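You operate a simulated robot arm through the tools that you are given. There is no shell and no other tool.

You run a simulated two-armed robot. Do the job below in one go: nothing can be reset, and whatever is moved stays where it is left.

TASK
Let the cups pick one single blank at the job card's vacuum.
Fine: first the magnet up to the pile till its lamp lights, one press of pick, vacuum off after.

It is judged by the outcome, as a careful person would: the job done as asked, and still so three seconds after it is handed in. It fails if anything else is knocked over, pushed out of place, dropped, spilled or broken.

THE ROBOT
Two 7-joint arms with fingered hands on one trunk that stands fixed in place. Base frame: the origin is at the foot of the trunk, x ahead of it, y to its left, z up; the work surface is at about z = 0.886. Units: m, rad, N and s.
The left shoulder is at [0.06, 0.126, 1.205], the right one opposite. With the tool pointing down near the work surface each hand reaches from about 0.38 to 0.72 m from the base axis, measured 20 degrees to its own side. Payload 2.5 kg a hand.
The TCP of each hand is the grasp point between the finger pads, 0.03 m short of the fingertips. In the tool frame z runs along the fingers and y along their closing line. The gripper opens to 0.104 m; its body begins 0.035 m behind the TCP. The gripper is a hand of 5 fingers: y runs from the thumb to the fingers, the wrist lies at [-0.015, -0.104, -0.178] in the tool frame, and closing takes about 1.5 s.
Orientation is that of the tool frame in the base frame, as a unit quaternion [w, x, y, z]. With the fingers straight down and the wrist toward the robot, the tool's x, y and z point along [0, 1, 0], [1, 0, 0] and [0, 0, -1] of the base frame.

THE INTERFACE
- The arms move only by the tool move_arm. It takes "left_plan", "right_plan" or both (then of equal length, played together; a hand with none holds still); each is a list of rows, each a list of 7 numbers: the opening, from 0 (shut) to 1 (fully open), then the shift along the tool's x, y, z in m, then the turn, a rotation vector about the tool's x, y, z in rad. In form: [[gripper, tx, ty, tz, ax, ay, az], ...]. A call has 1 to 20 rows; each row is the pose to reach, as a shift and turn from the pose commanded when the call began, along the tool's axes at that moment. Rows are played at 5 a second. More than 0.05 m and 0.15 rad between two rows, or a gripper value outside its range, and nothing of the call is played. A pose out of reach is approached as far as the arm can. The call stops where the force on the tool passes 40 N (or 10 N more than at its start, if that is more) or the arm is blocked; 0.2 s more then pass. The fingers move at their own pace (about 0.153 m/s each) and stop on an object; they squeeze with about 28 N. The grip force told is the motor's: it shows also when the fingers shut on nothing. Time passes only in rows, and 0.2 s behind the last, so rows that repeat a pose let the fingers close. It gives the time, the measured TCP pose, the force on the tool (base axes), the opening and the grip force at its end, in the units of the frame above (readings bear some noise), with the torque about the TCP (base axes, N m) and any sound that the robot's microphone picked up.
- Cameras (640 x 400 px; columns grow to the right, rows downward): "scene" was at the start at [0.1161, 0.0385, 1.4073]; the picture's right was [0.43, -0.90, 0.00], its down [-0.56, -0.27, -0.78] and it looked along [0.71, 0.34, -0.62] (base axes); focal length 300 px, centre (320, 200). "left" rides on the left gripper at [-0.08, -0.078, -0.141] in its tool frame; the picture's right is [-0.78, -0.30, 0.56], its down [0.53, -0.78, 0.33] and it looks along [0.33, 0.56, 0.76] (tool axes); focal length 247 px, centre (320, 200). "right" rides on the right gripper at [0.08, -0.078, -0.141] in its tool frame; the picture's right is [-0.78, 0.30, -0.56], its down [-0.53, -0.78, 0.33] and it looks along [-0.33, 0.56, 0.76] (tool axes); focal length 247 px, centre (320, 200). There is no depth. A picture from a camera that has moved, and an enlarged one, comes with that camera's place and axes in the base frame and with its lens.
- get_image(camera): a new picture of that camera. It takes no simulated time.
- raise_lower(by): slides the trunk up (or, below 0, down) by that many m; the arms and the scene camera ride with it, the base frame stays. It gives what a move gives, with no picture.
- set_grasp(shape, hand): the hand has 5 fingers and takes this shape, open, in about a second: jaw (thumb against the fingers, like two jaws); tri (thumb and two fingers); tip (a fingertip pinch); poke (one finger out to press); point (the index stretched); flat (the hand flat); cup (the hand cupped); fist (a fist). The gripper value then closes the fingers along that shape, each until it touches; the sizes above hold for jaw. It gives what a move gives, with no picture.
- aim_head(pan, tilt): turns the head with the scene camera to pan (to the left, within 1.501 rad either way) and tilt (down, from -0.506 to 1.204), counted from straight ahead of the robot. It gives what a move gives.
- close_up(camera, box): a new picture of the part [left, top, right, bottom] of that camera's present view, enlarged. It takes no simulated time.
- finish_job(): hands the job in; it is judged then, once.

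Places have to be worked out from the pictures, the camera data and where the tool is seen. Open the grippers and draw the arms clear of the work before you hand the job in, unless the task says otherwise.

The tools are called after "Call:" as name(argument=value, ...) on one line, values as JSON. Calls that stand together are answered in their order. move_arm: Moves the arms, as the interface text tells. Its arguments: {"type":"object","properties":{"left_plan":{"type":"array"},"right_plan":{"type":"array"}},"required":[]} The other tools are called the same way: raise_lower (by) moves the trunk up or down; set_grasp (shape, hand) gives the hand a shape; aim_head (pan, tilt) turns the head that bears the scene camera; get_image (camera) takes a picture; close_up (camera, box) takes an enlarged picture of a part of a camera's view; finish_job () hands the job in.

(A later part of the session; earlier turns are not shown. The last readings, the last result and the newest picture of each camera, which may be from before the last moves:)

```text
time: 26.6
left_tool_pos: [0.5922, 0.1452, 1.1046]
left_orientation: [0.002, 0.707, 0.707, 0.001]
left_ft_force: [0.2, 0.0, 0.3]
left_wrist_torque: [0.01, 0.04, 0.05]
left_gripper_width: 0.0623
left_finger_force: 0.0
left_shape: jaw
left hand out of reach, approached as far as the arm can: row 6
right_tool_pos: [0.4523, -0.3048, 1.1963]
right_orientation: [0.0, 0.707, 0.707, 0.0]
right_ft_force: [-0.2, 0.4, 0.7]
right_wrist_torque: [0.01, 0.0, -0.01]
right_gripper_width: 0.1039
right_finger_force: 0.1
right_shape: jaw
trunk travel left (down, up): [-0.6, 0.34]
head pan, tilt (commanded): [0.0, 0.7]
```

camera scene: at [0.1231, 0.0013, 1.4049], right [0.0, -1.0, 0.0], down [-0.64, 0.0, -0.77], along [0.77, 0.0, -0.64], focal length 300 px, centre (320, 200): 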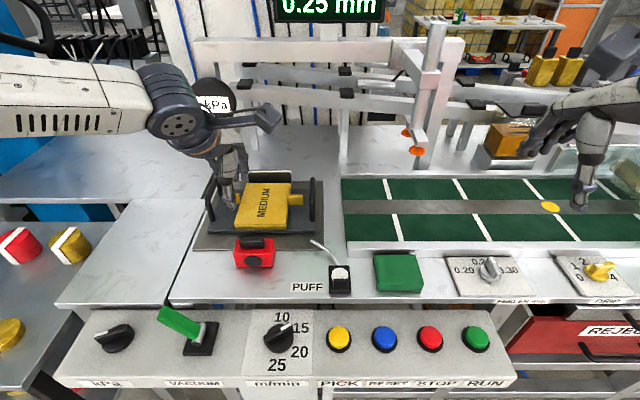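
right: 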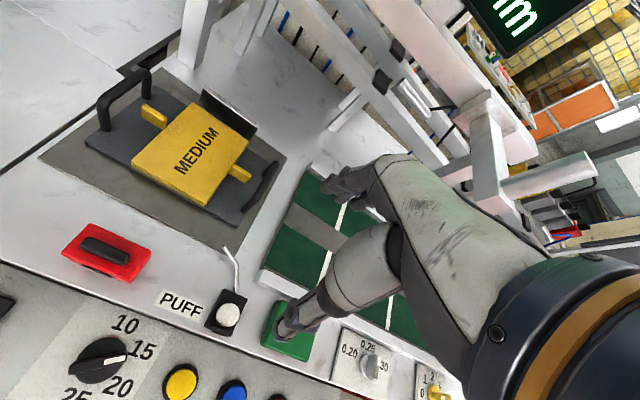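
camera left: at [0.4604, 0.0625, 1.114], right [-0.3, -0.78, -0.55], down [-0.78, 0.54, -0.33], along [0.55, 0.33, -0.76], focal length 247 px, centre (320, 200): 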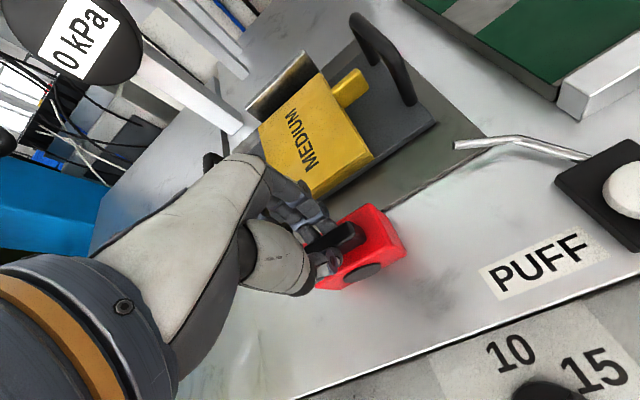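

At z 1.10 this posture reaches x ≈ 0.592, so the limit comes from the arm being low relative to the shoulder; lowering the trunk should help. I'll bring the hand back and check the left elbow's surroundings first.

Call:
move_arm(left_plan=[[0.6, 0, -0.02, -0.01, 0, 0, 0], [0.6, 0, -0.04, -0.03, 0, 0, 0], [0.6, 0, -0.06, -0.05, 0, 0, 0], [0.6, 0, -0.08, -0.06, 0, 0, 0]])

Call:
aim_head(pan=0.9, tilt=0.6)

Call:
get_image(camera="scene")

Call:
aim_head(pan=1.4, tilt=0.8)

Call:
get_image(camera="scene")

Call:
aim_head(pan=-0.9, tilt=0.8)

Call:
get_image(camera="scene")

```text
time: 27.6
left_tool_pos: [0.5152, 0.147, 1.1627]
left_orientation: [0.0, 0.707, 0.707, 0.0]
left_ft_force: [-0.4, 1.2, -0.2]
left_wrist_torque: [-0.01, -0.01, 0.0]
left_gripper_width: 0.062
left_finger_force: 0.1
left_shape: jaw
right_tool_pos: [0.4515, -0.3061, 1.1957]
right_orientation: [-0.001, 0.707, 0.707, 0.0]
right_ft_force: [0.2, 0.5, -0.6]
right_wrist_torque: [0.0, 0.0, 0.02]
right_gripper_width: 0.1038
right_finger_force: 0.1
right_shape: jaw
trunk travel left (down, up): [-0.6, 0.34]
head pan, tilt (commanded): [0.0, 0.7]
```

```text
time: 28.8
left_tool_pos: [0.5163, 0.1473, 1.1634]
left_orientation: [0.0, 0.708, 0.706, 0.0]
left_ft_force: [0.2, 0.4, 0.5]
left_wrist_torque: [0.02, 0.02, -0.02]
left_gripper_width: 0.0623
left_finger_force: 0.1
left_shape: jaw
right_tool_pos: [0.4516, -0.3051, 1.1951]
right_orientation: [0.0, 0.707, 0.707, 0.0]
right_ft_force: [0.6, -0.2, -0.3]
right_wrist_torque: [0.0, -0.03, 0.01]
right_gripper_width: 0.1039
right_finger_force: 0.0
right_shape: jaw
trunk travel left (down, up): [-0.6, 0.34]
head pan, tilt (commanded): [0.901, 0.6]
```

```text
taken
camera scene: at [0.0935, 0.0706, 1.4136], right [0.78, -0.62, 0.0], down [-0.35, -0.44, -0.83], along [0.51, 0.65, -0.56], focal length 300 px, centre (320, 200)
```

scene: 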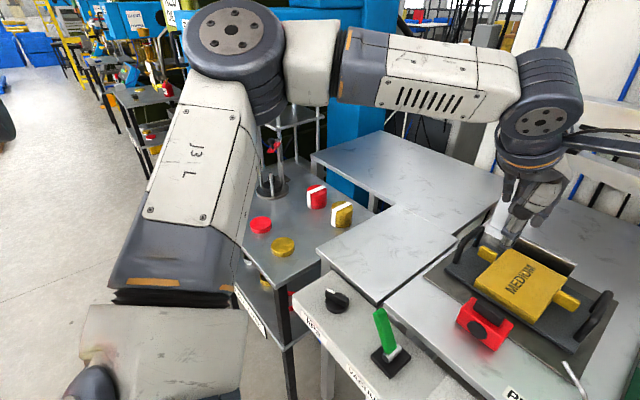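

```text
time: 29.8
left_tool_pos: [0.5158, 0.1479, 1.164]
left_orientation: [0.0, 0.707, 0.707, 0.0]
left_ft_force: [-0.6, -0.6, 0.4]
left_wrist_torque: [-0.02, 0.03, 0.0]
left_gripper_width: 0.0623
left_finger_force: 0.0
left_shape: jaw
right_tool_pos: [0.4519, -0.3052, 1.1963]
right_orientation: [0.0, 0.707, 0.707, 0.0]
right_ft_force: [0.3, 0.3, -0.2]
right_wrist_torque: [0.04, -0.02, -0.02]
right_gripper_width: 0.1037
right_finger_force: 0.1
right_shape: jaw
trunk travel left (down, up): [-0.6, 0.34]
head pan, tilt (commanded): [1.4, 0.799]
```

```text
taken
camera scene: at [0.0523, 0.0809, 1.3967], right [0.99, -0.17, 0.0], down [-0.12, -0.71, -0.7], along [0.12, 0.69, -0.72], focal length 300 px, centre (320, 200)
```

scene: 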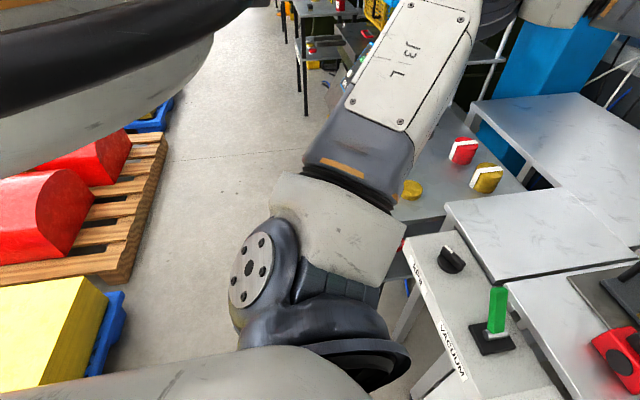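

```text
time: 31.9
left_tool_pos: [0.5155, 0.1472, 1.1633]
left_orientation: [0.001, 0.707, 0.707, -0.001]
left_ft_force: [0.7, -0.9, 0.3]
left_wrist_torque: [0.0, 0.01, -0.03]
left_gripper_width: 0.062
left_finger_force: 0.1
left_shape: jaw
right_tool_pos: [0.4516, -0.3049, 1.1951]
right_orientation: [0.0, 0.707, 0.707, 0.0]
right_ft_force: [1.3, -0.1, 0.3]
right_wrist_torque: [0.03, -0.02, 0.0]
right_gripper_width: 0.1037
right_finger_force: 0.1
right_shape: jaw
trunk travel left (down, up): [-0.6, 0.34]
head pan, tilt (commanded): [-0.901, 0.799]
```

```text
taken
camera scene: at [0.0886, -0.0618, 1.3967], right [-0.78, -0.62, 0.0], down [-0.45, 0.56, -0.7], along [0.43, -0.55, -0.72], focal length 300 px, centre (320, 200)
```

scene: 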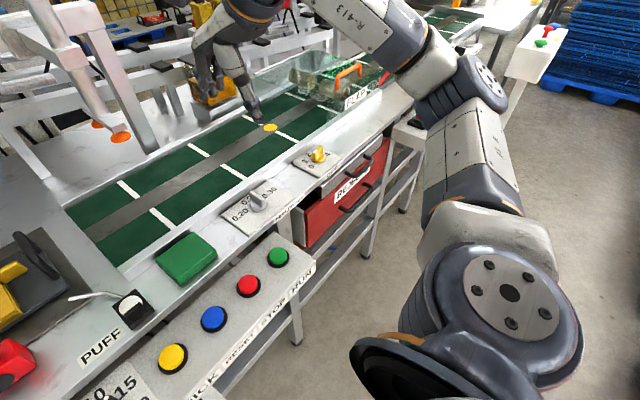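

The elbow stands high and to the left with nothing near it, so lowering the trunk is safe. I'll first raise both hands, then lower the trunk 0.2 m so the left hand gets more forward reach near the bench.

Call:
move_arm(left_plan=[[0.6, 0, 0, -0.03, 0, 0, 0], [0.6, 0, 0, -0.06, 0, 0, 0], [0.6, 0, 0, -0.09, 0, 0, 0], [0.6, 0, 0, -0.12, 0, 0, 0]], right_plan=[[1, 0, 0, -0.02, 0, 0, 0], [1, 0, 0, -0.04, 0, 0, 0], [1, 0, 0, -0.06, 0, 0, 0], [1, 0, 0, -0.08, 0, 0, 0]])

Call:
raise_lower(by=-0.2)

Call:
aim_head(pan=0.1, tilt=0.5)

Call:
get_image(camera="scene")

Call:
get_image(camera="left")

```text
time: 32.9
left_tool_pos: [0.5131, 0.1456, 1.2815]
left_orientation: [0.001, 0.708, 0.707, 0.001]
left_ft_force: [0.3, -1.4, 0.3]
left_wrist_torque: [0.0, -0.02, 0.02]
left_gripper_width: 0.0622
left_finger_force: 0.0
left_shape: jaw
right_tool_pos: [0.4501, -0.3082, 1.2738]
right_orientation: [0.0, 0.708, 0.707, 0.0]
right_ft_force: [-0.7, -0.4, 0.2]
right_wrist_torque: [0.04, -0.03, 0.02]
right_gripper_width: 0.1036
right_finger_force: 0.0
right_shape: jaw
trunk travel left (down, up): [-0.6, 0.34]
head pan, tilt (commanded): [-0.901, 0.799]
```

```text
time: 35.0
left_tool_pos: [0.5128, 0.1459, 1.0815]
left_orientation: [0.0, 0.707, 0.707, 0.0]
left_ft_force: [0.3, 0.1, -0.4]
left_wrist_torque: [0.0, -0.01, 0.03]
left_gripper_width: 0.0621
left_finger_force: 0.1
left_shape: jaw
right_tool_pos: [0.4508, -0.308, 1.0738]
right_orientation: [0.0, 0.707, 0.707, -0.001]
right_ft_force: [0.3, -0.7, -0.2]
right_wrist_torque: [0.01, -0.03, -0.01]
right_gripper_width: 0.1035
right_finger_force: 0.0
right_shape: jaw
trunk travel left (down, up): [-0.4, 0.54]
head pan, tilt (commanded): [-0.901, 0.799]
```

```text
time: 36.3
left_tool_pos: [0.5132, 0.1445, 1.0802]
left_orientation: [0.0, 0.707, 0.707, 0.0]
left_ft_force: [1.1, -0.1, 0.0]
left_wrist_torque: [0.01, 0.02, -0.02]
left_gripper_width: 0.0622
left_finger_force: 0.2
left_shape: jaw
right_tool_pos: [0.4509, -0.3074, 1.0729]
right_orientation: [0.0, 0.707, 0.707, -0.001]
right_ft_force: [0.5, -0.5, -0.3]
right_wrist_torque: [-0.02, -0.01, -0.01]
right_gripper_width: 0.1039
right_finger_force: 0.0
right_shape: jaw
trunk travel left (down, up): [-0.4, 0.54]
head pan, tilt (commanded): [0.099, 0.499]
```

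```text
taken
camera scene: at [0.129, 0.0104, 1.2226], right [0.1, -1.0, 0.0], down [-0.48, -0.05, -0.88], along [0.87, 0.09, -0.48], focal length 300 px, centre (320, 200)
```

scene: 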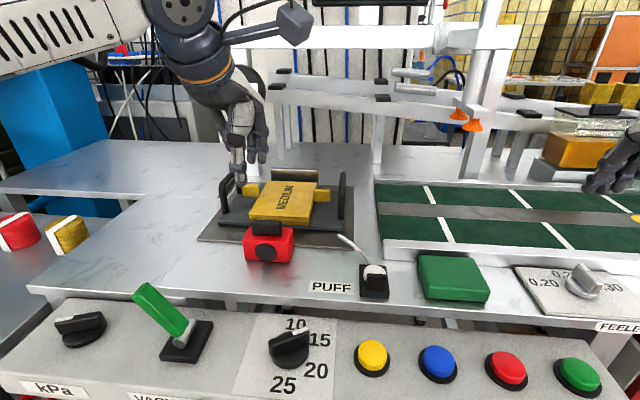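

```text
taken
camera left: at [0.4358, 0.0654, 1.2241], right [-0.3, -0.78, -0.56], down [-0.78, 0.53, -0.33], along [0.56, 0.33, -0.76], focal length 247 px, centre (320, 200)
```

left: 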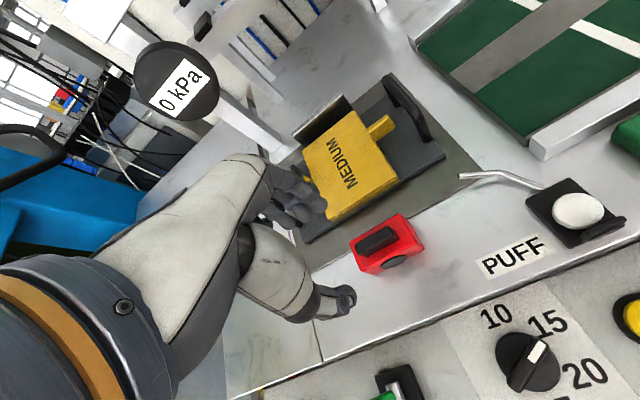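

With the trunk down the view is clear. I'll enlarge both views to re-measure the handle before regripping.

Call:
close_up(camera="left", box=[320, 190, 460, 290])

Call:
close_up(camera="scene", box=[190, 160, 370, 280])

```text
4.00 times, centred on (390, 240) of left
camera zoom: at [0.4358, 0.0654, 1.2241], right [-0.3, -0.78, -0.56], down [-0.78, 0.53, -0.33], along [0.56, 0.33, -0.76], focal length 988 px, centre (40, 40)
```

zoom: 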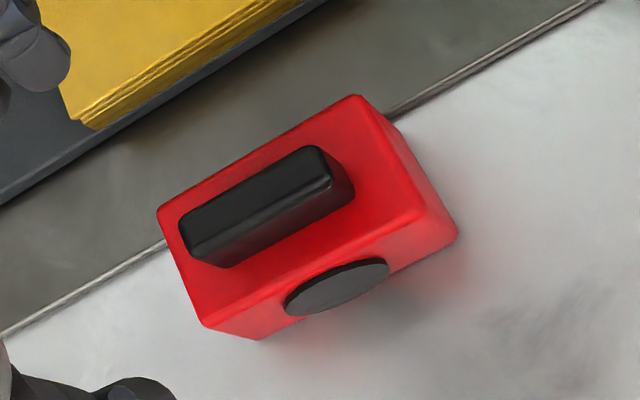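

```text
3.33 times, centred on (280, 220) of scene
camera zoom: at [0.129, 0.0104, 1.2226], right [0.1, -1.0, 0.0], down [-0.48, -0.05, -0.88], along [0.87, 0.09, -0.48], focal length 998 px, centre (453, 133)
```

zoom: 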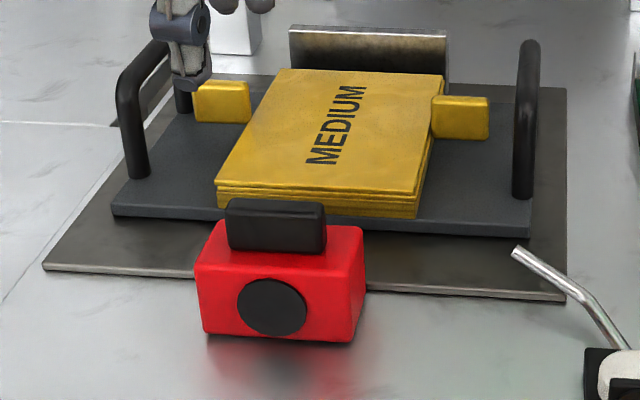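

Handle now measured at about (0.541, 0.139). I'll move over it, descend to z ≈ 0.969 and close again.

Call:
move_arm(left_plan=[[0.6, -0.004, 0.014, 0.02, 0, 0, 0], [0.6, -0.008, 0.028, 0.04, 0, 0, 0], [0.6, -0.008, 0.028, 0.065, 0, 0, 0], [0.6, -0.008, 0.028, 0.09, 0, 0, 0], [0.6, -0.008, 0.028, 0.105, 0, 0, 0], [0.6, -0.008, 0.028, 0.112, 0, 0, 0]])

Call:
close_up(camera="scene", box=[190, 160, 370, 280])

Call:
get_image(camera="left")

```text
time: 37.7
left_tool_pos: [0.5415, 0.1378, 0.9702]
left_orientation: [-0.001, 0.707, 0.708, 0.0]
left_ft_force: [0.6, -0.3, 1.0]
left_wrist_torque: [0.0, -0.01, 0.02]
left_gripper_width: 0.062
left_finger_force: 0.0
left_shape: jaw
right_tool_pos: [0.4509, -0.3082, 1.0741]
right_orientation: [0.0, 0.707, 0.707, 0.0]
right_ft_force: [-0.3, -0.3, 0.1]
right_wrist_torque: [0.02, -0.01, 0.0]
right_gripper_width: 0.1038
right_finger_force: 0.1
right_shape: jaw
trunk travel left (down, up): [-0.4, 0.54]
head pan, tilt (commanded): [0.099, 0.499]
```

```text
3.33 times, centred on (280, 220) of scene
camera zoom: at [0.129, 0.0104, 1.2227], right [0.1, -1.0, 0.0], down [-0.48, -0.05, -0.88], along [0.87, 0.09, -0.48], focal length 998 px, centre (453, 133)
```

zoom: 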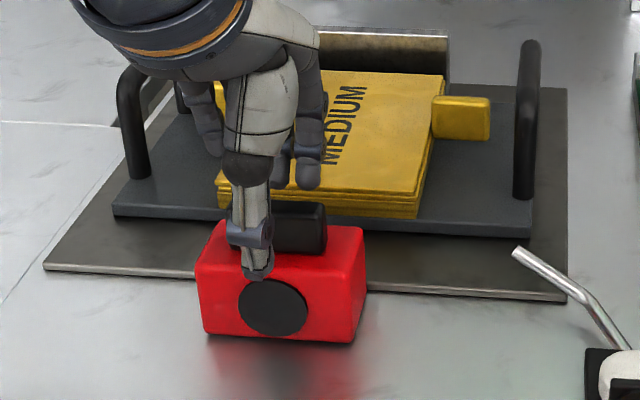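

```text
taken
camera left: at [0.4645, 0.058, 1.1117], right [-0.3, -0.78, -0.56], down [-0.78, 0.53, -0.33], along [0.56, 0.33, -0.76], focal length 247 px, centre (320, 200)
```

left: 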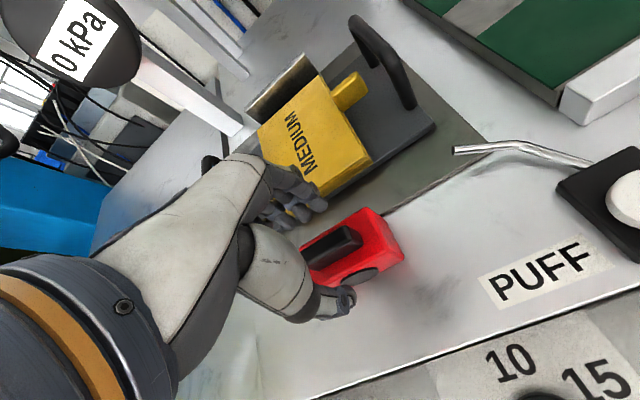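

Thumb and fingers straddle the handle again. Closing now.

Call:
move_arm(left_plan=[[0.3, 0, 0, 0, 0, 0, 0], [0, 0, 0, 0, 0, 0, 0], [0, 0, 0, 0, 0, 0, 0], [0, 0, 0, 0, 0, 0, 0], [0, 0, 0, 0, 0, 0, 0], [0, 0, 0, 0, 0, 0, 0]])

Call:
close_up(camera="scene", box=[190, 160, 370, 280])

```text
time: 39.1
left_tool_pos: [0.5414, 0.1391, 0.9684]
left_orientation: [0.0, 0.707, 0.707, 0.001]
left_ft_force: [-2.0, -0.3, -1.6]
left_wrist_torque: [-0.01, 0.02, -0.06]
left_gripper_width: 0.0101
left_finger_force: 28.0
left_shape: jaw
right_tool_pos: [0.4509, -0.3079, 1.0737]
right_orientation: [0.001, 0.707, 0.707, 0.0]
right_ft_force: [0.6, 0.1, 0.3]
right_wrist_torque: [0.0, 0.0, 0.01]
right_gripper_width: 0.1035
right_finger_force: 0.1
right_shape: jaw
trunk travel left (down, up): [-0.4, 0.54]
head pan, tilt (commanded): [0.099, 0.499]
```

```text
3.33 times, centred on (280, 220) of scene
camera zoom: at [0.129, 0.0105, 1.2226], right [0.1, -1.0, 0.0], down [-0.48, -0.05, -0.88], along [0.87, 0.09, -0.48], focal length 998 px, centre (453, 133)
```

zoom: 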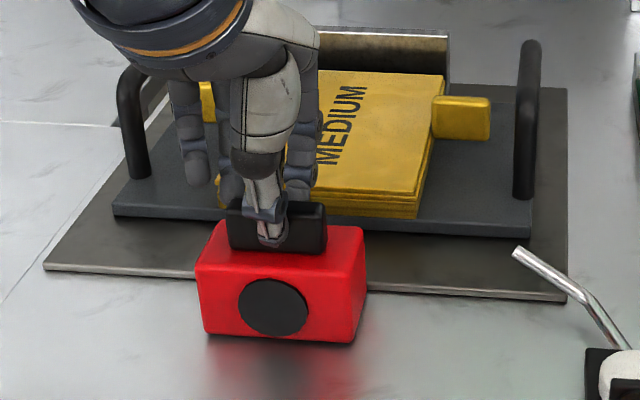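

Gripped again. I'll slide the magnet 3 cm forward at about 2.5 cm/s and check force and lamp.

Call:
move_arm(left_plan=[[0, 0, 0.005, 0, 0, 0, 0], [0, 0, 0.01, 0, 0, 0, 0], [0, 0, 0.015, 0, 0, 0, 0], [0, 0, 0.02, 0, 0, 0, 0], [0, 0, 0.025, 0, 0, 0, 0], [0, 0, 0.03, 0, 0, 0, 0]])

Call:
close_up(camera="scene", box=[190, 160, 370, 280])

```text
time: 40.5
left_tool_pos: [0.572, 0.1385, 0.9691]
left_orientation: [-0.001, 0.707, 0.707, 0.0]
left_ft_force: [-0.5, 1.5, -4.7]
left_wrist_torque: [0.03, 0.0, -0.11]
left_gripper_width: 0.01
left_finger_force: 28.0
left_shape: jaw
right_tool_pos: [0.4508, -0.3085, 1.0733]
right_orientation: [0.0, 0.707, 0.707, 0.0]
right_ft_force: [-0.2, -0.5, -0.3]
right_wrist_torque: [-0.01, -0.03, -0.01]
right_gripper_width: 0.1034
right_finger_force: 0.2
right_shape: jaw
trunk travel left (down, up): [-0.4, 0.54]
head pan, tilt (commanded): [0.099, 0.499]
```

```text
3.33 times, centred on (280, 220) of scene
camera zoom: at [0.1294, 0.0107, 1.2226], right [0.1, -1.0, 0.0], down [-0.48, -0.05, -0.88], along [0.87, 0.09, -0.48], focal length 998 px, centre (453, 133)
```

zoom: 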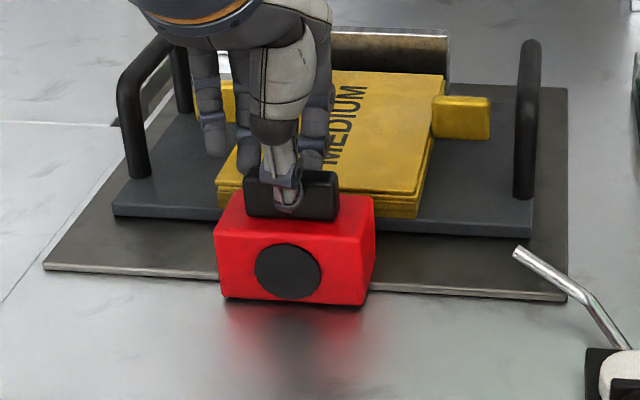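

The magnet slides freely with low force and the lamp is still dark; its rear is about 2.5 cm short of the tray. I'll continue 1.2 cm in finer steps and check.

Call:
move_arm(left_plan=[[0, 0, 0.003, 0, 0, 0, 0], [0, 0, 0.006, 0, 0, 0, 0], [0, 0, 0.009, 0, 0, 0, 0], [0, 0, 0.012, 0, 0, 0, 0]])

Call:
close_up(camera="scene", box=[190, 160, 370, 280])

```text
time: 41.5
left_tool_pos: [0.5804, 0.1392, 0.9696]
left_orientation: [0.001, 0.707, 0.707, -0.001]
left_ft_force: [-2.0, -3.0, -2.6]
left_wrist_torque: [-0.09, 0.04, -0.08]
left_gripper_width: 0.0101
left_finger_force: 27.8
left_shape: jaw
right_tool_pos: [0.4499, -0.3078, 1.0733]
right_orientation: [0.0, 0.707, 0.707, 0.001]
right_ft_force: [0.6, -0.1, 0.8]
right_wrist_torque: [0.04, 0.01, 0.0]
right_gripper_width: 0.1035
right_finger_force: 0.2
right_shape: jaw
trunk travel left (down, up): [-0.4, 0.54]
head pan, tilt (commanded): [0.099, 0.499]
```

```text
3.33 times, centred on (280, 220) of scene
camera zoom: at [0.129, 0.0103, 1.2227], right [0.1, -1.0, 0.0], down [-0.48, -0.05, -0.88], along [0.87, 0.09, -0.48], focal length 998 px, centre (453, 133)
```

zoom: 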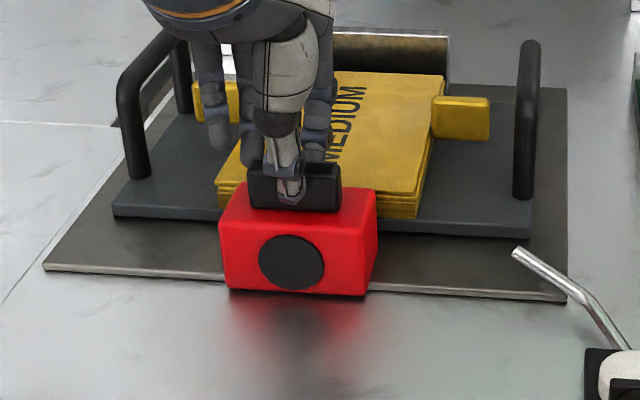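

Still dark, with no contact load yet. I'll advance another 8 mm in 2 mm steps and look.

Call:
move_arm(left_plan=[[0, 0, 0.002, 0, 0, 0, 0], [0, 0, 0.004, 0, 0, 0, 0], [0, 0, 0.006, 0, 0, 0, 0], [0, 0, 0.008, 0, 0, 0, 0]])

Call:
close_up(camera="scene", box=[190, 160, 370, 280])

```text
time: 42.5
left_tool_pos: [0.5826, 0.1395, 0.9696]
left_orientation: [0.0, 0.708, 0.706, 0.001]
left_ft_force: [-2.8, -13.8, -1.4]
left_wrist_torque: [-0.31, 0.06, -0.13]
left_gripper_width: 0.0098
left_finger_force: 27.9
left_shape: jaw
left hand out of reach, approached as far as the arm can: row 1, 2, 3, 4
right_tool_pos: [0.4505, -0.3093, 1.0726]
right_orientation: [-0.001, 0.707, 0.708, 0.001]
right_ft_force: [0.1, 0.4, 0.3]
right_wrist_torque: [0.01, 0.01, -0.04]
right_gripper_width: 0.104
right_finger_force: 0.0
right_shape: jaw
trunk travel left (down, up): [-0.4, 0.54]
head pan, tilt (commanded): [0.099, 0.499]
```

```text
3.33 times, centred on (280, 220) of scene
camera zoom: at [0.129, 0.0092, 1.2227], right [0.1, -1.0, 0.0], down [-0.48, -0.05, -0.88], along [0.87, 0.09, -0.48], focal length 998 px, centre (453, 133)
```

zoom: 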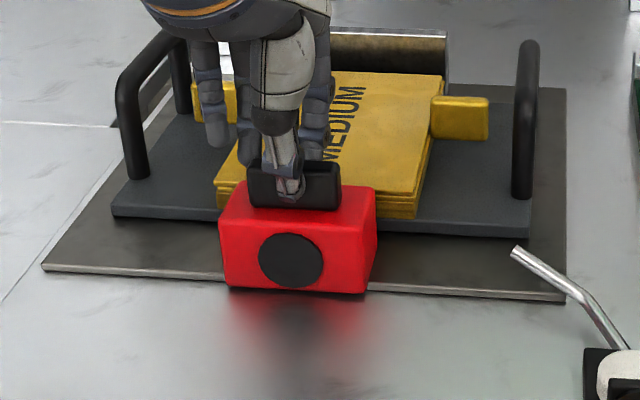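

The left arm again hits its limit at x ≈ 0.583, about 1.5 cm short, lamp still dark. I'll release, rise and test whether pitching the fingers forward extends the reach.

Call:
move_arm(left_plan=[[0.5, 0, 0, 0, 0, 0, 0], [0.5, 0, 0, 0, 0, 0, 0], [0.5, 0, 0, 0, 0, 0, 0], [0.5, 0, 0, -0.02, 0, 0, 0], [0.5, 0, 0, -0.045, 0, 0, 0]])

Call:
move_arm(left_plan=[[0.5, 0, -0.005, -0.005, -0.1, 0, 0], [0.5, 0, -0.005, -0.005, -0.2, 0, 0], [0.5, 0, -0.005, -0.005, -0.3, 0, 0], [0.5, 0, 0.01, -0.005, -0.3, 0, 0], [0.5, 0, 0.02, -0.005, -0.3, 0, 0], [0.5, 0, 0.03, -0.005, -0.3, 0, 0], [0.5, 0, 0.04, -0.005, -0.3, 0, 0]])

Call:
get_image(camera="scene")

```text
time: 43.7
left_tool_pos: [0.5718, 0.15, 1.012]
left_orientation: [-0.001, 0.707, 0.707, 0.0]
left_ft_force: [-1.3, -0.4, 0.2]
left_wrist_torque: [0.01, 0.02, 0.03]
left_gripper_width: 0.0518
left_finger_force: 0.1
left_shape: jaw
left hand out of reach, approached as far as the arm can: row 4, 5
right_tool_pos: [0.4488, -0.308, 1.0732]
right_orientation: [0.0, 0.707, 0.707, 0.0]
right_ft_force: [0.5, -0.1, 0.5]
right_wrist_torque: [0.01, 0.0, 0.0]
right_gripper_width: 0.1036
right_finger_force: 0.1
right_shape: jaw
trunk travel left (down, up): [-0.4, 0.54]
head pan, tilt (commanded): [0.099, 0.499]
```

```text
time: 45.3
left_tool_pos: [0.6144, 0.1505, 1.0154]
left_orientation: [0.106, 0.699, 0.699, 0.107]
left_ft_force: [0.7, -0.3, -0.2]
left_wrist_torque: [0.04, -0.01, 0.0]
left_gripper_width: 0.0517
left_finger_force: 0.0
left_shape: jaw
right_tool_pos: [0.4494, -0.3077, 1.0737]
right_orientation: [0.0, 0.707, 0.707, 0.0]
right_ft_force: [-0.5, 0.9, 0.5]
right_wrist_torque: [0.04, 0.0, 0.03]
right_gripper_width: 0.1037
right_finger_force: 0.0
right_shape: jaw
trunk travel left (down, up): [-0.4, 0.54]
head pan, tilt (commanded): [0.099, 0.499]
```

```text
taken
camera scene: at [0.129, 0.0104, 1.2227], right [0.1, -1.0, 0.0], down [-0.48, -0.05, -0.88], along [0.87, 0.09, -0.48], focal length 300 px, centre (320, 200)
```

scene: 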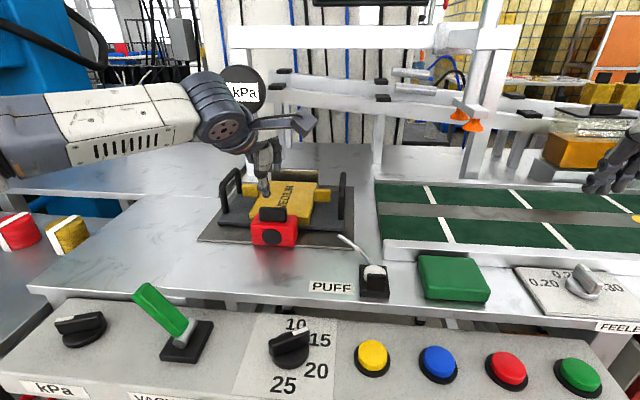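

With fingers pitched 0.3 rad forward the hand reached x = 0.614 without complaint. I'll measure the handle's present place before regripping in that pose.

Call:
close_up(camera="scene", box=[210, 160, 350, 260])

Call:
get_image(camera="left")

```text
4.00 times, centred on (280, 210) of scene
camera zoom: at [0.129, 0.0104, 1.2227], right [0.1, -1.0, 0.0], down [-0.48, -0.05, -0.88], along [0.87, 0.09, -0.48], focal length 1198 px, centre (480, 160)
```

zoom: 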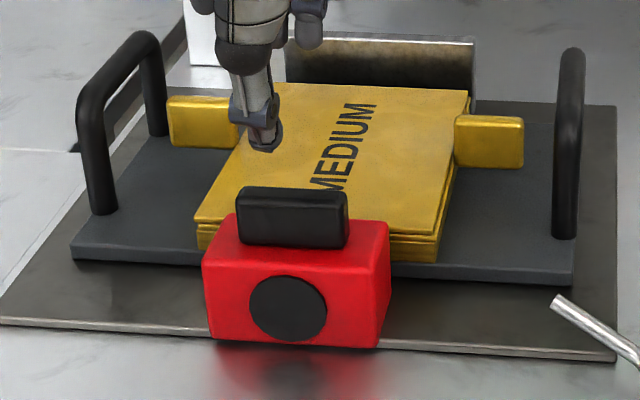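

```text
taken
camera left: at [0.4977, 0.069, 1.1268], right [-0.12, -0.78, -0.62], down [-0.64, 0.53, -0.55], along [0.76, 0.33, -0.56], focal length 247 px, centre (320, 200)
```

left: 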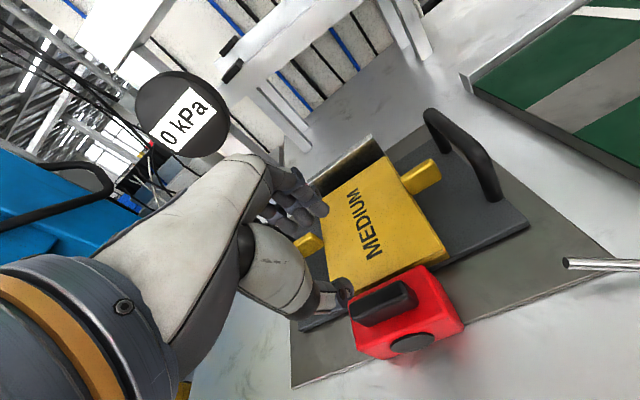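

The handle sits at about (0.583, 0.140). I'll bring the pitched hand back above it, then lower so the tips straddle it.

Call:
move_arm(left_plan=[[0.45, -0.006, -0.019, -0.006, 0, 0, 0], [0.45, -0.0125, -0.0376, -0.0116, 0, 0, 0], [0.45, -0.0125, -0.043, 0.006, 0, 0, 0], [0.45, -0.0125, -0.0465, 0.0175, 0, 0, 0]])

Call:
close_up(camera="scene", box=[210, 160, 350, 260])

Call:
get_image(camera="left")

```text
time: 46.3
left_tool_pos: [0.575, 0.1367, 0.9828]
left_orientation: [0.106, 0.699, 0.699, 0.106]
left_ft_force: [0.6, -0.5, 0.4]
left_wrist_torque: [-0.03, -0.01, 0.0]
left_gripper_width: 0.0473
left_finger_force: 0.0
left_shape: jaw
right_tool_pos: [0.4512, -0.3072, 1.0737]
right_orientation: [0.0, 0.707, 0.707, -0.001]
right_ft_force: [-0.6, -0.4, 0.6]
right_wrist_torque: [0.03, 0.02, -0.01]
right_gripper_width: 0.1037
right_finger_force: 0.0
right_shape: jaw
trunk travel left (down, up): [-0.4, 0.54]
head pan, tilt (commanded): [0.099, 0.499]
```

```text
4.00 times, centred on (280, 210) of scene
camera zoom: at [0.1291, 0.0105, 1.2227], right [0.1, -1.0, 0.0], down [-0.48, -0.05, -0.88], along [0.87, 0.09, -0.48], focal length 1198 px, centre (480, 160)
```

zoom: 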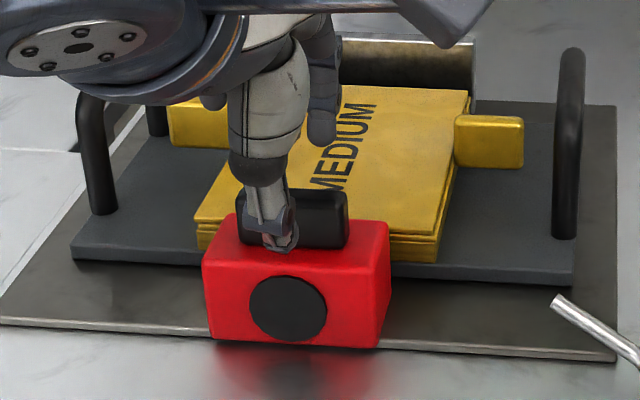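

```text
taken
camera left: at [0.4599, 0.0558, 1.0973], right [-0.12, -0.78, -0.62], down [-0.64, 0.53, -0.55], along [0.76, 0.33, -0.56], focal length 247 px, centre (320, 200)
```

left: 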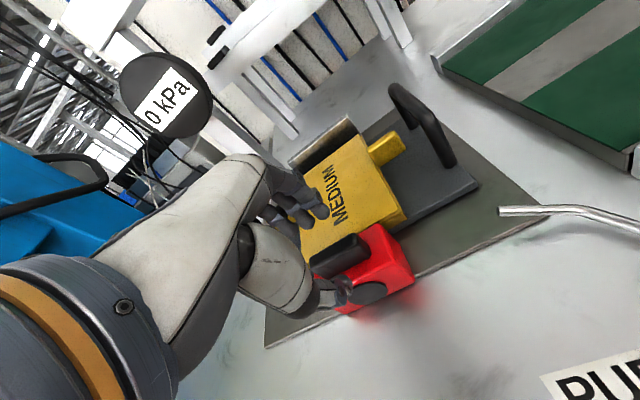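

The tips straddle the handle. I'll lower about 1 cm more and close.

Call:
move_arm(left_plan=[[0.45, 0.001, -0.0017, 0.0053, 0, 0, 0], [0.45, 0.001, -0.0034, 0.0105, 0, 0, 0], [0.3, 0.001, -0.0034, 0.0105, 0, 0, 0], [0.0, 0.001, -0.0034, 0.0105, 0, 0, 0], [0.0, 0.001, -0.0034, 0.0105, 0, 0, 0], [0.0, 0.001, -0.0034, 0.0105, 0, 0, 0], [0.0, 0.001, -0.0034, 0.0105, 0, 0, 0], [0.0, 0.001, -0.0034, 0.0105, 0, 0, 0]])

Call:
close_up(camera="scene", box=[210, 160, 350, 260])

Call:
get_image(camera="left")

```text
time: 48.1
left_tool_pos: [0.5743, 0.1386, 0.973]
left_orientation: [0.106, 0.699, 0.699, 0.107]
left_ft_force: [-2.5, 1.1, 2.8]
left_wrist_torque: [0.02, -0.07, -0.05]
left_gripper_width: 0.0094
left_finger_force: 27.7
left_shape: jaw
right_tool_pos: [0.4499, -0.307, 1.0728]
right_orientation: [0.0, 0.707, 0.707, 0.0]
right_ft_force: [0.5, 0.4, -0.1]
right_wrist_torque: [0.03, 0.02, 0.0]
right_gripper_width: 0.1038
right_finger_force: 0.0
right_shape: jaw
trunk travel left (down, up): [-0.4, 0.54]
head pan, tilt (commanded): [0.099, 0.499]
```

```text
4.00 times, centred on (280, 210) of scene
camera zoom: at [0.1284, 0.0105, 1.2228], right [0.1, -1.0, 0.0], down [-0.48, -0.05, -0.88], along [0.87, 0.09, -0.48], focal length 1198 px, centre (480, 160)
```

zoom: 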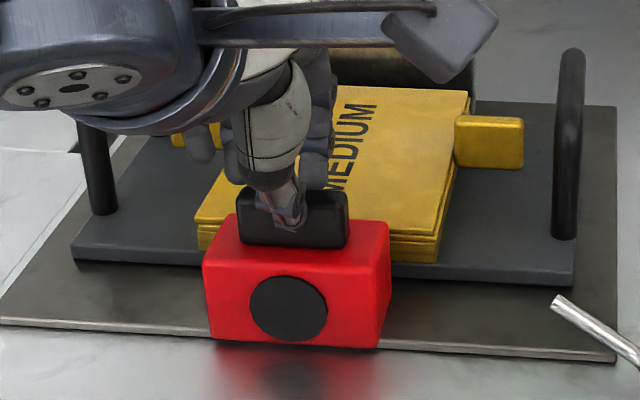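

```text
taken
camera left: at [0.4585, 0.0572, 1.087], right [-0.12, -0.78, -0.62], down [-0.64, 0.53, -0.55], along [0.76, 0.33, -0.56], focal length 247 px, centre (320, 200)
```

left: 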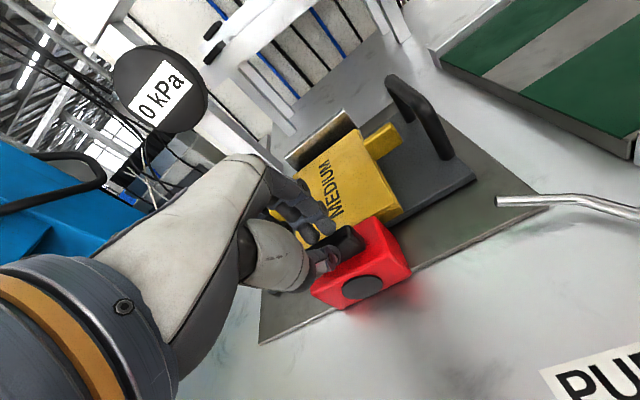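

Gripped again. Sliding the magnet horizontally forward 8 mm in 2 mm steps, then checking the lamp.

Call:
move_arm(left_plan=[[0, 0, 0.0019, 0.0006, 0, 0, 0], [0, 0, 0.0038, 0.0012, 0, 0, 0], [0, 0, 0.0057, 0.0018, 0, 0, 0], [0, 0, 0.0076, 0.0024, 0, 0, 0]])

Call:
close_up(camera="scene", box=[210, 160, 350, 260])

```text
time: 49.1
left_tool_pos: [0.5818, 0.138, 0.9734]
left_orientation: [0.106, 0.7, 0.698, 0.105]
left_ft_force: [-2.1, -1.7, 1.7]
left_wrist_torque: [-0.03, -0.07, -0.09]
left_gripper_width: 0.0093
left_finger_force: 28.3
left_shape: jaw
right_tool_pos: [0.4495, -0.3073, 1.0739]
right_orientation: [0.0, 0.707, 0.707, -0.001]
right_ft_force: [0.0, 0.3, -0.7]
right_wrist_torque: [-0.03, 0.04, -0.03]
right_gripper_width: 0.1036
right_finger_force: 0.1
right_shape: jaw
trunk travel left (down, up): [-0.4, 0.54]
head pan, tilt (commanded): [0.099, 0.499]
```

```text
4.00 times, centred on (280, 210) of scene
camera zoom: at [0.1286, 0.0102, 1.2227], right [0.1, -1.0, 0.0], down [-0.48, -0.05, -0.88], along [0.87, 0.09, -0.48], focal length 1198 px, centre (480, 160)
```

zoom: 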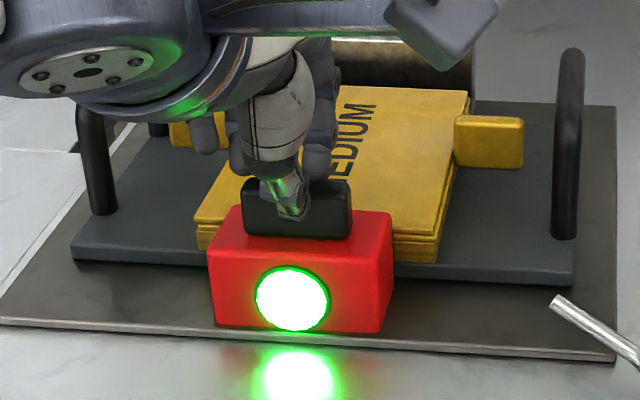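

The lamp lights green. I'll stop here, open the hand and rise straight up, then check the lamp stays lit.

Call:
move_arm(left_plan=[[0.3, 0, 0, 0, 0, 0, 0], [0.45, 0, 0, 0, 0, 0, 0], [0.45, 0, 0, 0, 0, 0, 0], [0.45, 0, 0.0044, -0.0143, 0, 0, 0], [0.45, 0, 0.0118, -0.0382, 0, 0, 0], [0.45, 0, 0.0207, -0.0669, 0, 0, 0]])

Call:
close_up(camera="scene", box=[210, 160, 350, 260])

```text
time: 50.5
left_tool_pos: [0.5826, 0.1359, 1.0438]
left_orientation: [0.105, 0.699, 0.7, 0.105]
left_ft_force: [-0.1, 0.5, 0.2]
left_wrist_torque: [0.01, 0.02, -0.04]
left_gripper_width: 0.0463
left_finger_force: 0.0
left_shape: jaw
right_tool_pos: [0.4511, -0.3075, 1.0737]
right_orientation: [0.0, 0.707, 0.707, 0.0]
right_ft_force: [0.9, 0.0, -0.8]
right_wrist_torque: [-0.01, -0.02, 0.01]
right_gripper_width: 0.1038
right_finger_force: 0.1
right_shape: jaw
trunk travel left (down, up): [-0.4, 0.54]
head pan, tilt (commanded): [0.099, 0.499]
```

```text
4.00 times, centred on (280, 210) of scene
camera zoom: at [0.129, 0.0104, 1.2227], right [0.1, -1.0, 0.0], down [-0.48, -0.05, -0.88], along [0.87, 0.09, -0.48], focal length 1198 px, centre (480, 160)
```

zoom: 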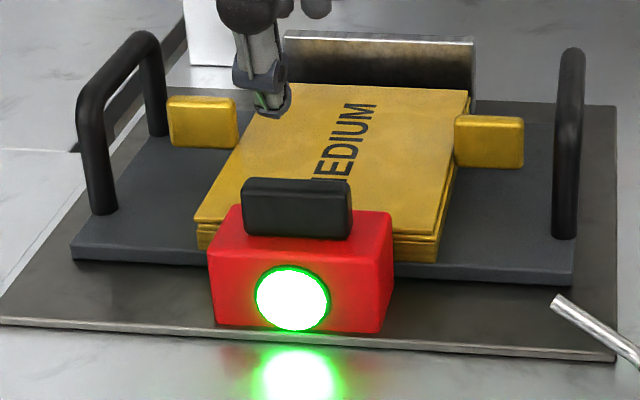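

The lamp stays lit with the hand clear. I'll withdraw the left hand toward the panel with the pitch undone and raise the trunk back to its starting height.

Call:
move_arm(left_plan=[[0.6, 0.02, -0.018, -0.022, 0.05, 0, 0], [0.6, 0.05, -0.045, -0.036, 0.1, 0, 0], [0.6, 0.08, -0.075, -0.05, 0.15, 0, 0], [0.6, 0.11, -0.105, -0.062, 0.2, 0, 0], [0.6, 0.14, -0.135, -0.072, 0.25, 0, 0], [0.6, 0.17, -0.163, -0.082, 0.3, 0, 0]])

Call:
raise_lower(by=0.2)

Call:
aim_head(pan=0.6, tilt=0.95)

Call:
get_image(camera="scene")

Call:
get_image(camera="left")

```text
time: 51.9
left_tool_pos: [0.4041, 0.313, 1.0501]
left_orientation: [-0.021, 0.706, 0.708, -0.024]
left_ft_force: [-0.4, -0.1, -0.5]
left_wrist_torque: [0.03, -0.02, 0.0]
left_gripper_width: 0.0622
left_finger_force: 0.0
left_shape: jaw
right_tool_pos: [0.451, -0.3077, 1.0736]
right_orientation: [0.001, 0.707, 0.707, 0.0]
right_ft_force: [0.0, 0.0, -0.1]
right_wrist_torque: [0.0, -0.02, 0.01]
right_gripper_width: 0.1038
right_finger_force: 0.0
right_shape: jaw
trunk travel left (down, up): [-0.4, 0.54]
head pan, tilt (commanded): [0.099, 0.499]
```

```text
time: 54.1
left_tool_pos: [0.4061, 0.3142, 1.2547]
left_orientation: [-0.013, 0.706, 0.708, -0.021]
left_ft_force: [-0.6, 0.8, -0.4]
left_wrist_torque: [-0.02, 0.0, 0.0]
left_gripper_width: 0.0621
left_finger_force: 0.0
left_shape: jaw
right_tool_pos: [0.4512, -0.3071, 1.2733]
right_orientation: [0.0, 0.707, 0.707, 0.0]
right_ft_force: [-0.4, -0.7, -0.2]
right_wrist_torque: [0.04, -0.01, 0.0]
right_gripper_width: 0.1037
right_finger_force: 0.1
right_shape: jaw
trunk travel left (down, up): [-0.6, 0.34]
head pan, tilt (commanded): [0.099, 0.499]
```

```text
time: 55.0
left_tool_pos: [0.4047, 0.313, 1.2546]
left_orientation: [-0.01, 0.705, 0.708, -0.022]
left_ft_force: [0.1, 0.1, 0.2]
left_wrist_torque: [0.01, 0.0, -0.02]
left_gripper_width: 0.062
left_finger_force: 0.0
left_shape: jaw
right_tool_pos: [0.4512, -0.3086, 1.2732]
right_orientation: [0.001, 0.707, 0.707, 0.0]
right_ft_force: [-0.7, 0.2, -0.9]
right_wrist_torque: [0.0, 0.04, 0.02]
right_gripper_width: 0.1036
right_finger_force: 0.0
right_shape: jaw
trunk travel left (down, up): [-0.6, 0.34]
head pan, tilt (commanded): [0.6, 0.949]
```

```text
taken
camera scene: at [0.0986, 0.0425, 1.3852], right [0.56, -0.83, 0.0], down [-0.67, -0.46, -0.58], along [0.48, 0.33, -0.81], focal length 300 px, centre (320, 200)
```

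scene: 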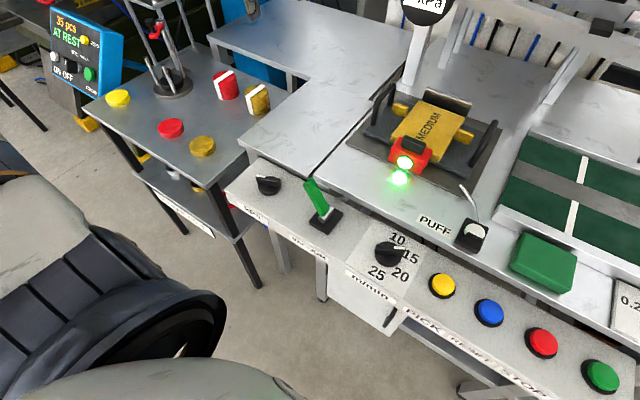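

```text
taken
camera left: at [0.3342, 0.235, 1.4021], right [-0.32, -0.79, -0.53], down [-0.79, 0.53, -0.31], along [0.52, 0.32, -0.79], focal length 247 px, centre (320, 200)
```

left: 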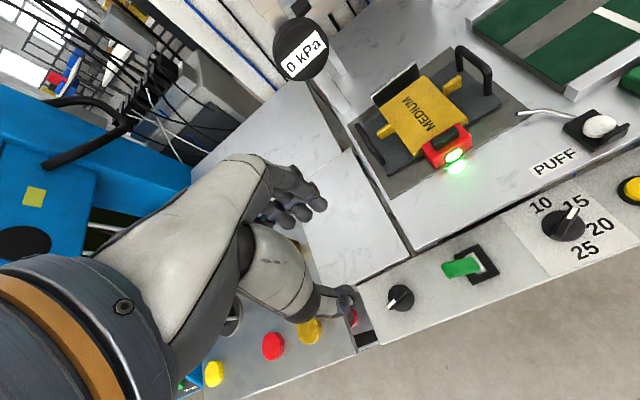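

The lamp is still lit. Now I'll enlarge the lever and knob from both cameras to locate them precisely.

Call:
close_up(camera="scene", box=[220, 150, 380, 250])

Call:
close_up(camera="left", box=[350, 210, 550, 335])

```text
4.00 times, centred on (300, 200) of scene
camera zoom: at [0.0986, 0.0425, 1.3852], right [0.56, -0.83, 0.0], down [-0.67, -0.46, -0.58], along [0.48, 0.33, -0.81], focal length 1198 px, centre (400, 200)
```

zoom: 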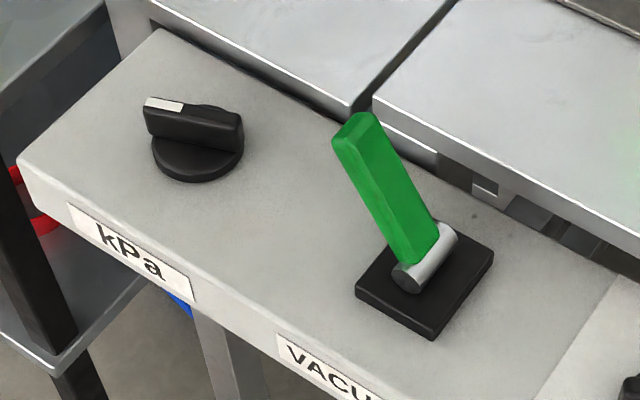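

```text
3.20 times, centred on (450, 272) of left
camera zoom: at [0.3342, 0.235, 1.4021], right [-0.32, -0.79, -0.53], down [-0.79, 0.53, -0.31], along [0.52, 0.32, -0.79], focal length 790 px, centre (-96, -32)
```

zoom: 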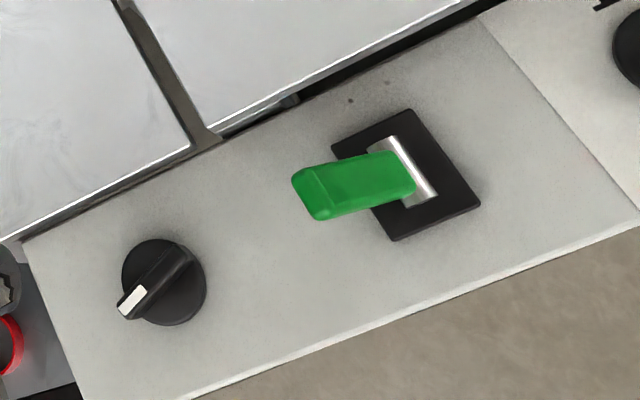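

Triangulating the two views: the panel is lower (knob at about (0.385, 0.378), z 0.83; lever pivot about (0.384, 0.215, 0.862), lever tip about (0.387, 0.265, 0.937), leaning left). I'll bring the left hand, closed, down to the left of the lever and check its pose.

Call:
move_arm(left_plan=[[0.3, 0.007, -0.003, 0.03, 0, 0, 0], [0, 0.014, -0.006, 0.06, 0, 0, 0], [0, 0.021, -0.009, 0.09, 0, 0, 0], [0, 0.028, -0.012, 0.12, 0, 0, 0], [0, 0.037, -0.016, 0.15, 0, 0, 0], [0, 0.037, -0.016, 0.174, 0, 0, 0]])

Call:
get_image(camera="left")

Call:
get_image(camera="scene")

```text
time: 56.4
left_tool_pos: [0.3851, 0.3467, 1.0974]
left_orientation: [-0.001, 0.707, 0.707, 0.0]
left_ft_force: [-0.5, 0.4, 0.1]
left_wrist_torque: [0.01, 0.01, 0.05]
left_gripper_width: 0.0
left_finger_force: 27.8
left_shape: jaw
right_tool_pos: [0.4509, -0.3086, 1.2724]
right_orientation: [0.0, 0.708, 0.707, 0.001]
right_ft_force: [-0.2, -0.7, 0.1]
right_wrist_torque: [0.0, -0.03, 0.02]
right_gripper_width: 0.1038
right_finger_force: 0.1
right_shape: jaw
trunk travel left (down, up): [-0.6, 0.34]
head pan, tilt (commanded): [0.6, 0.949]
```

```text
taken
camera left: at [0.3086, 0.2662, 1.2399], right [-0.3, -0.78, -0.56], down [-0.78, 0.54, -0.33], along [0.56, 0.34, -0.76], focal length 247 px, centre (320, 200)
```

left: 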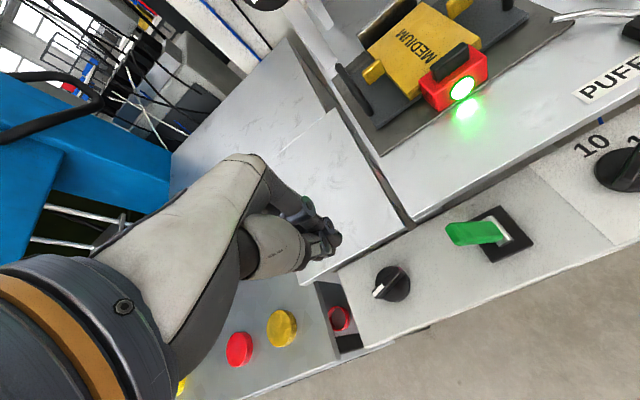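

```text
taken
camera scene: at [0.0987, 0.0426, 1.3852], right [0.56, -0.83, 0.0], down [-0.67, -0.46, -0.58], along [0.48, 0.33, -0.81], focal length 300 px, centre (320, 200)
```

scene: 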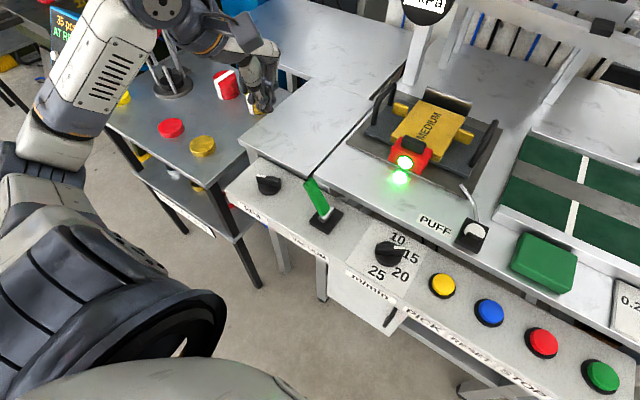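

The pose is clean now. I'll enlarge the lever and knob from the left camera here to refine their positions.

Call:
close_up(camera="left", box=[350, 190, 550, 315])

```text
3.20 times, centred on (450, 252) of left
camera zoom: at [0.3086, 0.2662, 1.2399], right [-0.3, -0.78, -0.56], down [-0.78, 0.54, -0.33], along [0.56, 0.34, -0.76], focal length 790 px, centre (-96, 32)
```

zoom: 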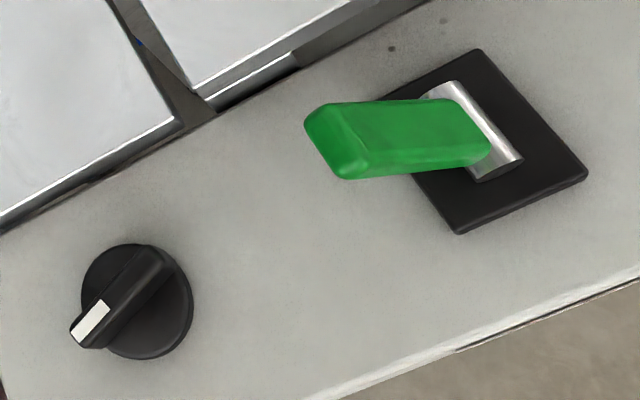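

Lever tip refined to about (0.39, 0.262, 0.937). I'll lower the closed hand beside it (fingertips at z ≈ 0.915, well above the knob) and look.

Call:
move_arm(left_plan=[[0, 0.002, 0.003, 0.04, 0, 0, 0], [0, 0.002, 0.003, 0.08, 0, 0, 0], [0, 0.002, 0.003, 0.12, 0, 0, 0], [0, 0.002, 0.003, 0.15, 0, 0, 0]])

Call:
get_image(camera="scene")

Call:
get_image(camera="left")

```text
time: 57.4
left_tool_pos: [0.3888, 0.3499, 0.9477]
left_orientation: [0.0, 0.707, 0.707, 0.001]
left_ft_force: [-0.5, 1.1, 0.8]
left_wrist_torque: [0.0, -0.01, 0.02]
left_gripper_width: 0.0001
left_finger_force: 28.6
left_shape: jaw
right_tool_pos: [0.4501, -0.3076, 1.2736]
right_orientation: [0.0, 0.707, 0.707, -0.001]
right_ft_force: [-0.2, 0.6, 0.4]
right_wrist_torque: [-0.01, -0.01, 0.0]
right_gripper_width: 0.1038
right_finger_force: 0.0
right_shape: jaw
trunk travel left (down, up): [-0.6, 0.34]
head pan, tilt (commanded): [0.6, 0.949]
```

```text
taken
camera scene: at [0.0985, 0.0426, 1.3852], right [0.56, -0.83, 0.0], down [-0.67, -0.46, -0.58], along [0.48, 0.33, -0.81], focal length 300 px, centre (320, 200)
```

scene: 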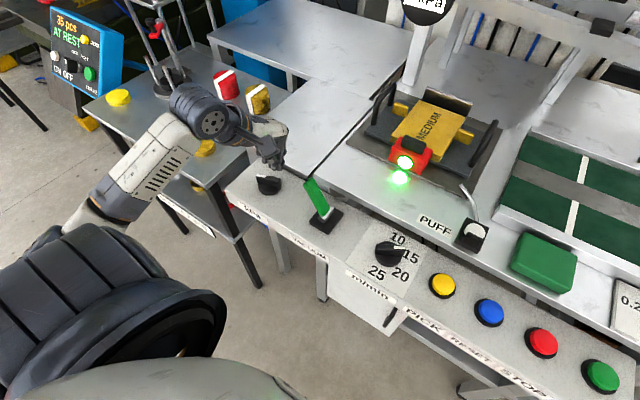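

```text
taken
camera left: at [0.3111, 0.2693, 1.0901], right [-0.3, -0.78, -0.56], down [-0.78, 0.54, -0.33], along [0.56, 0.33, -0.76], focal length 247 px, centre (320, 200)
```

left: 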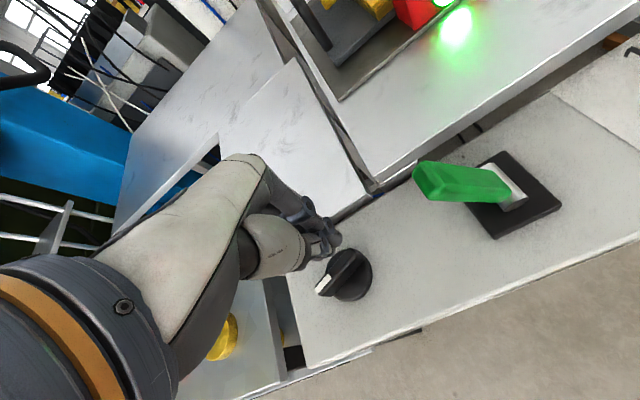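

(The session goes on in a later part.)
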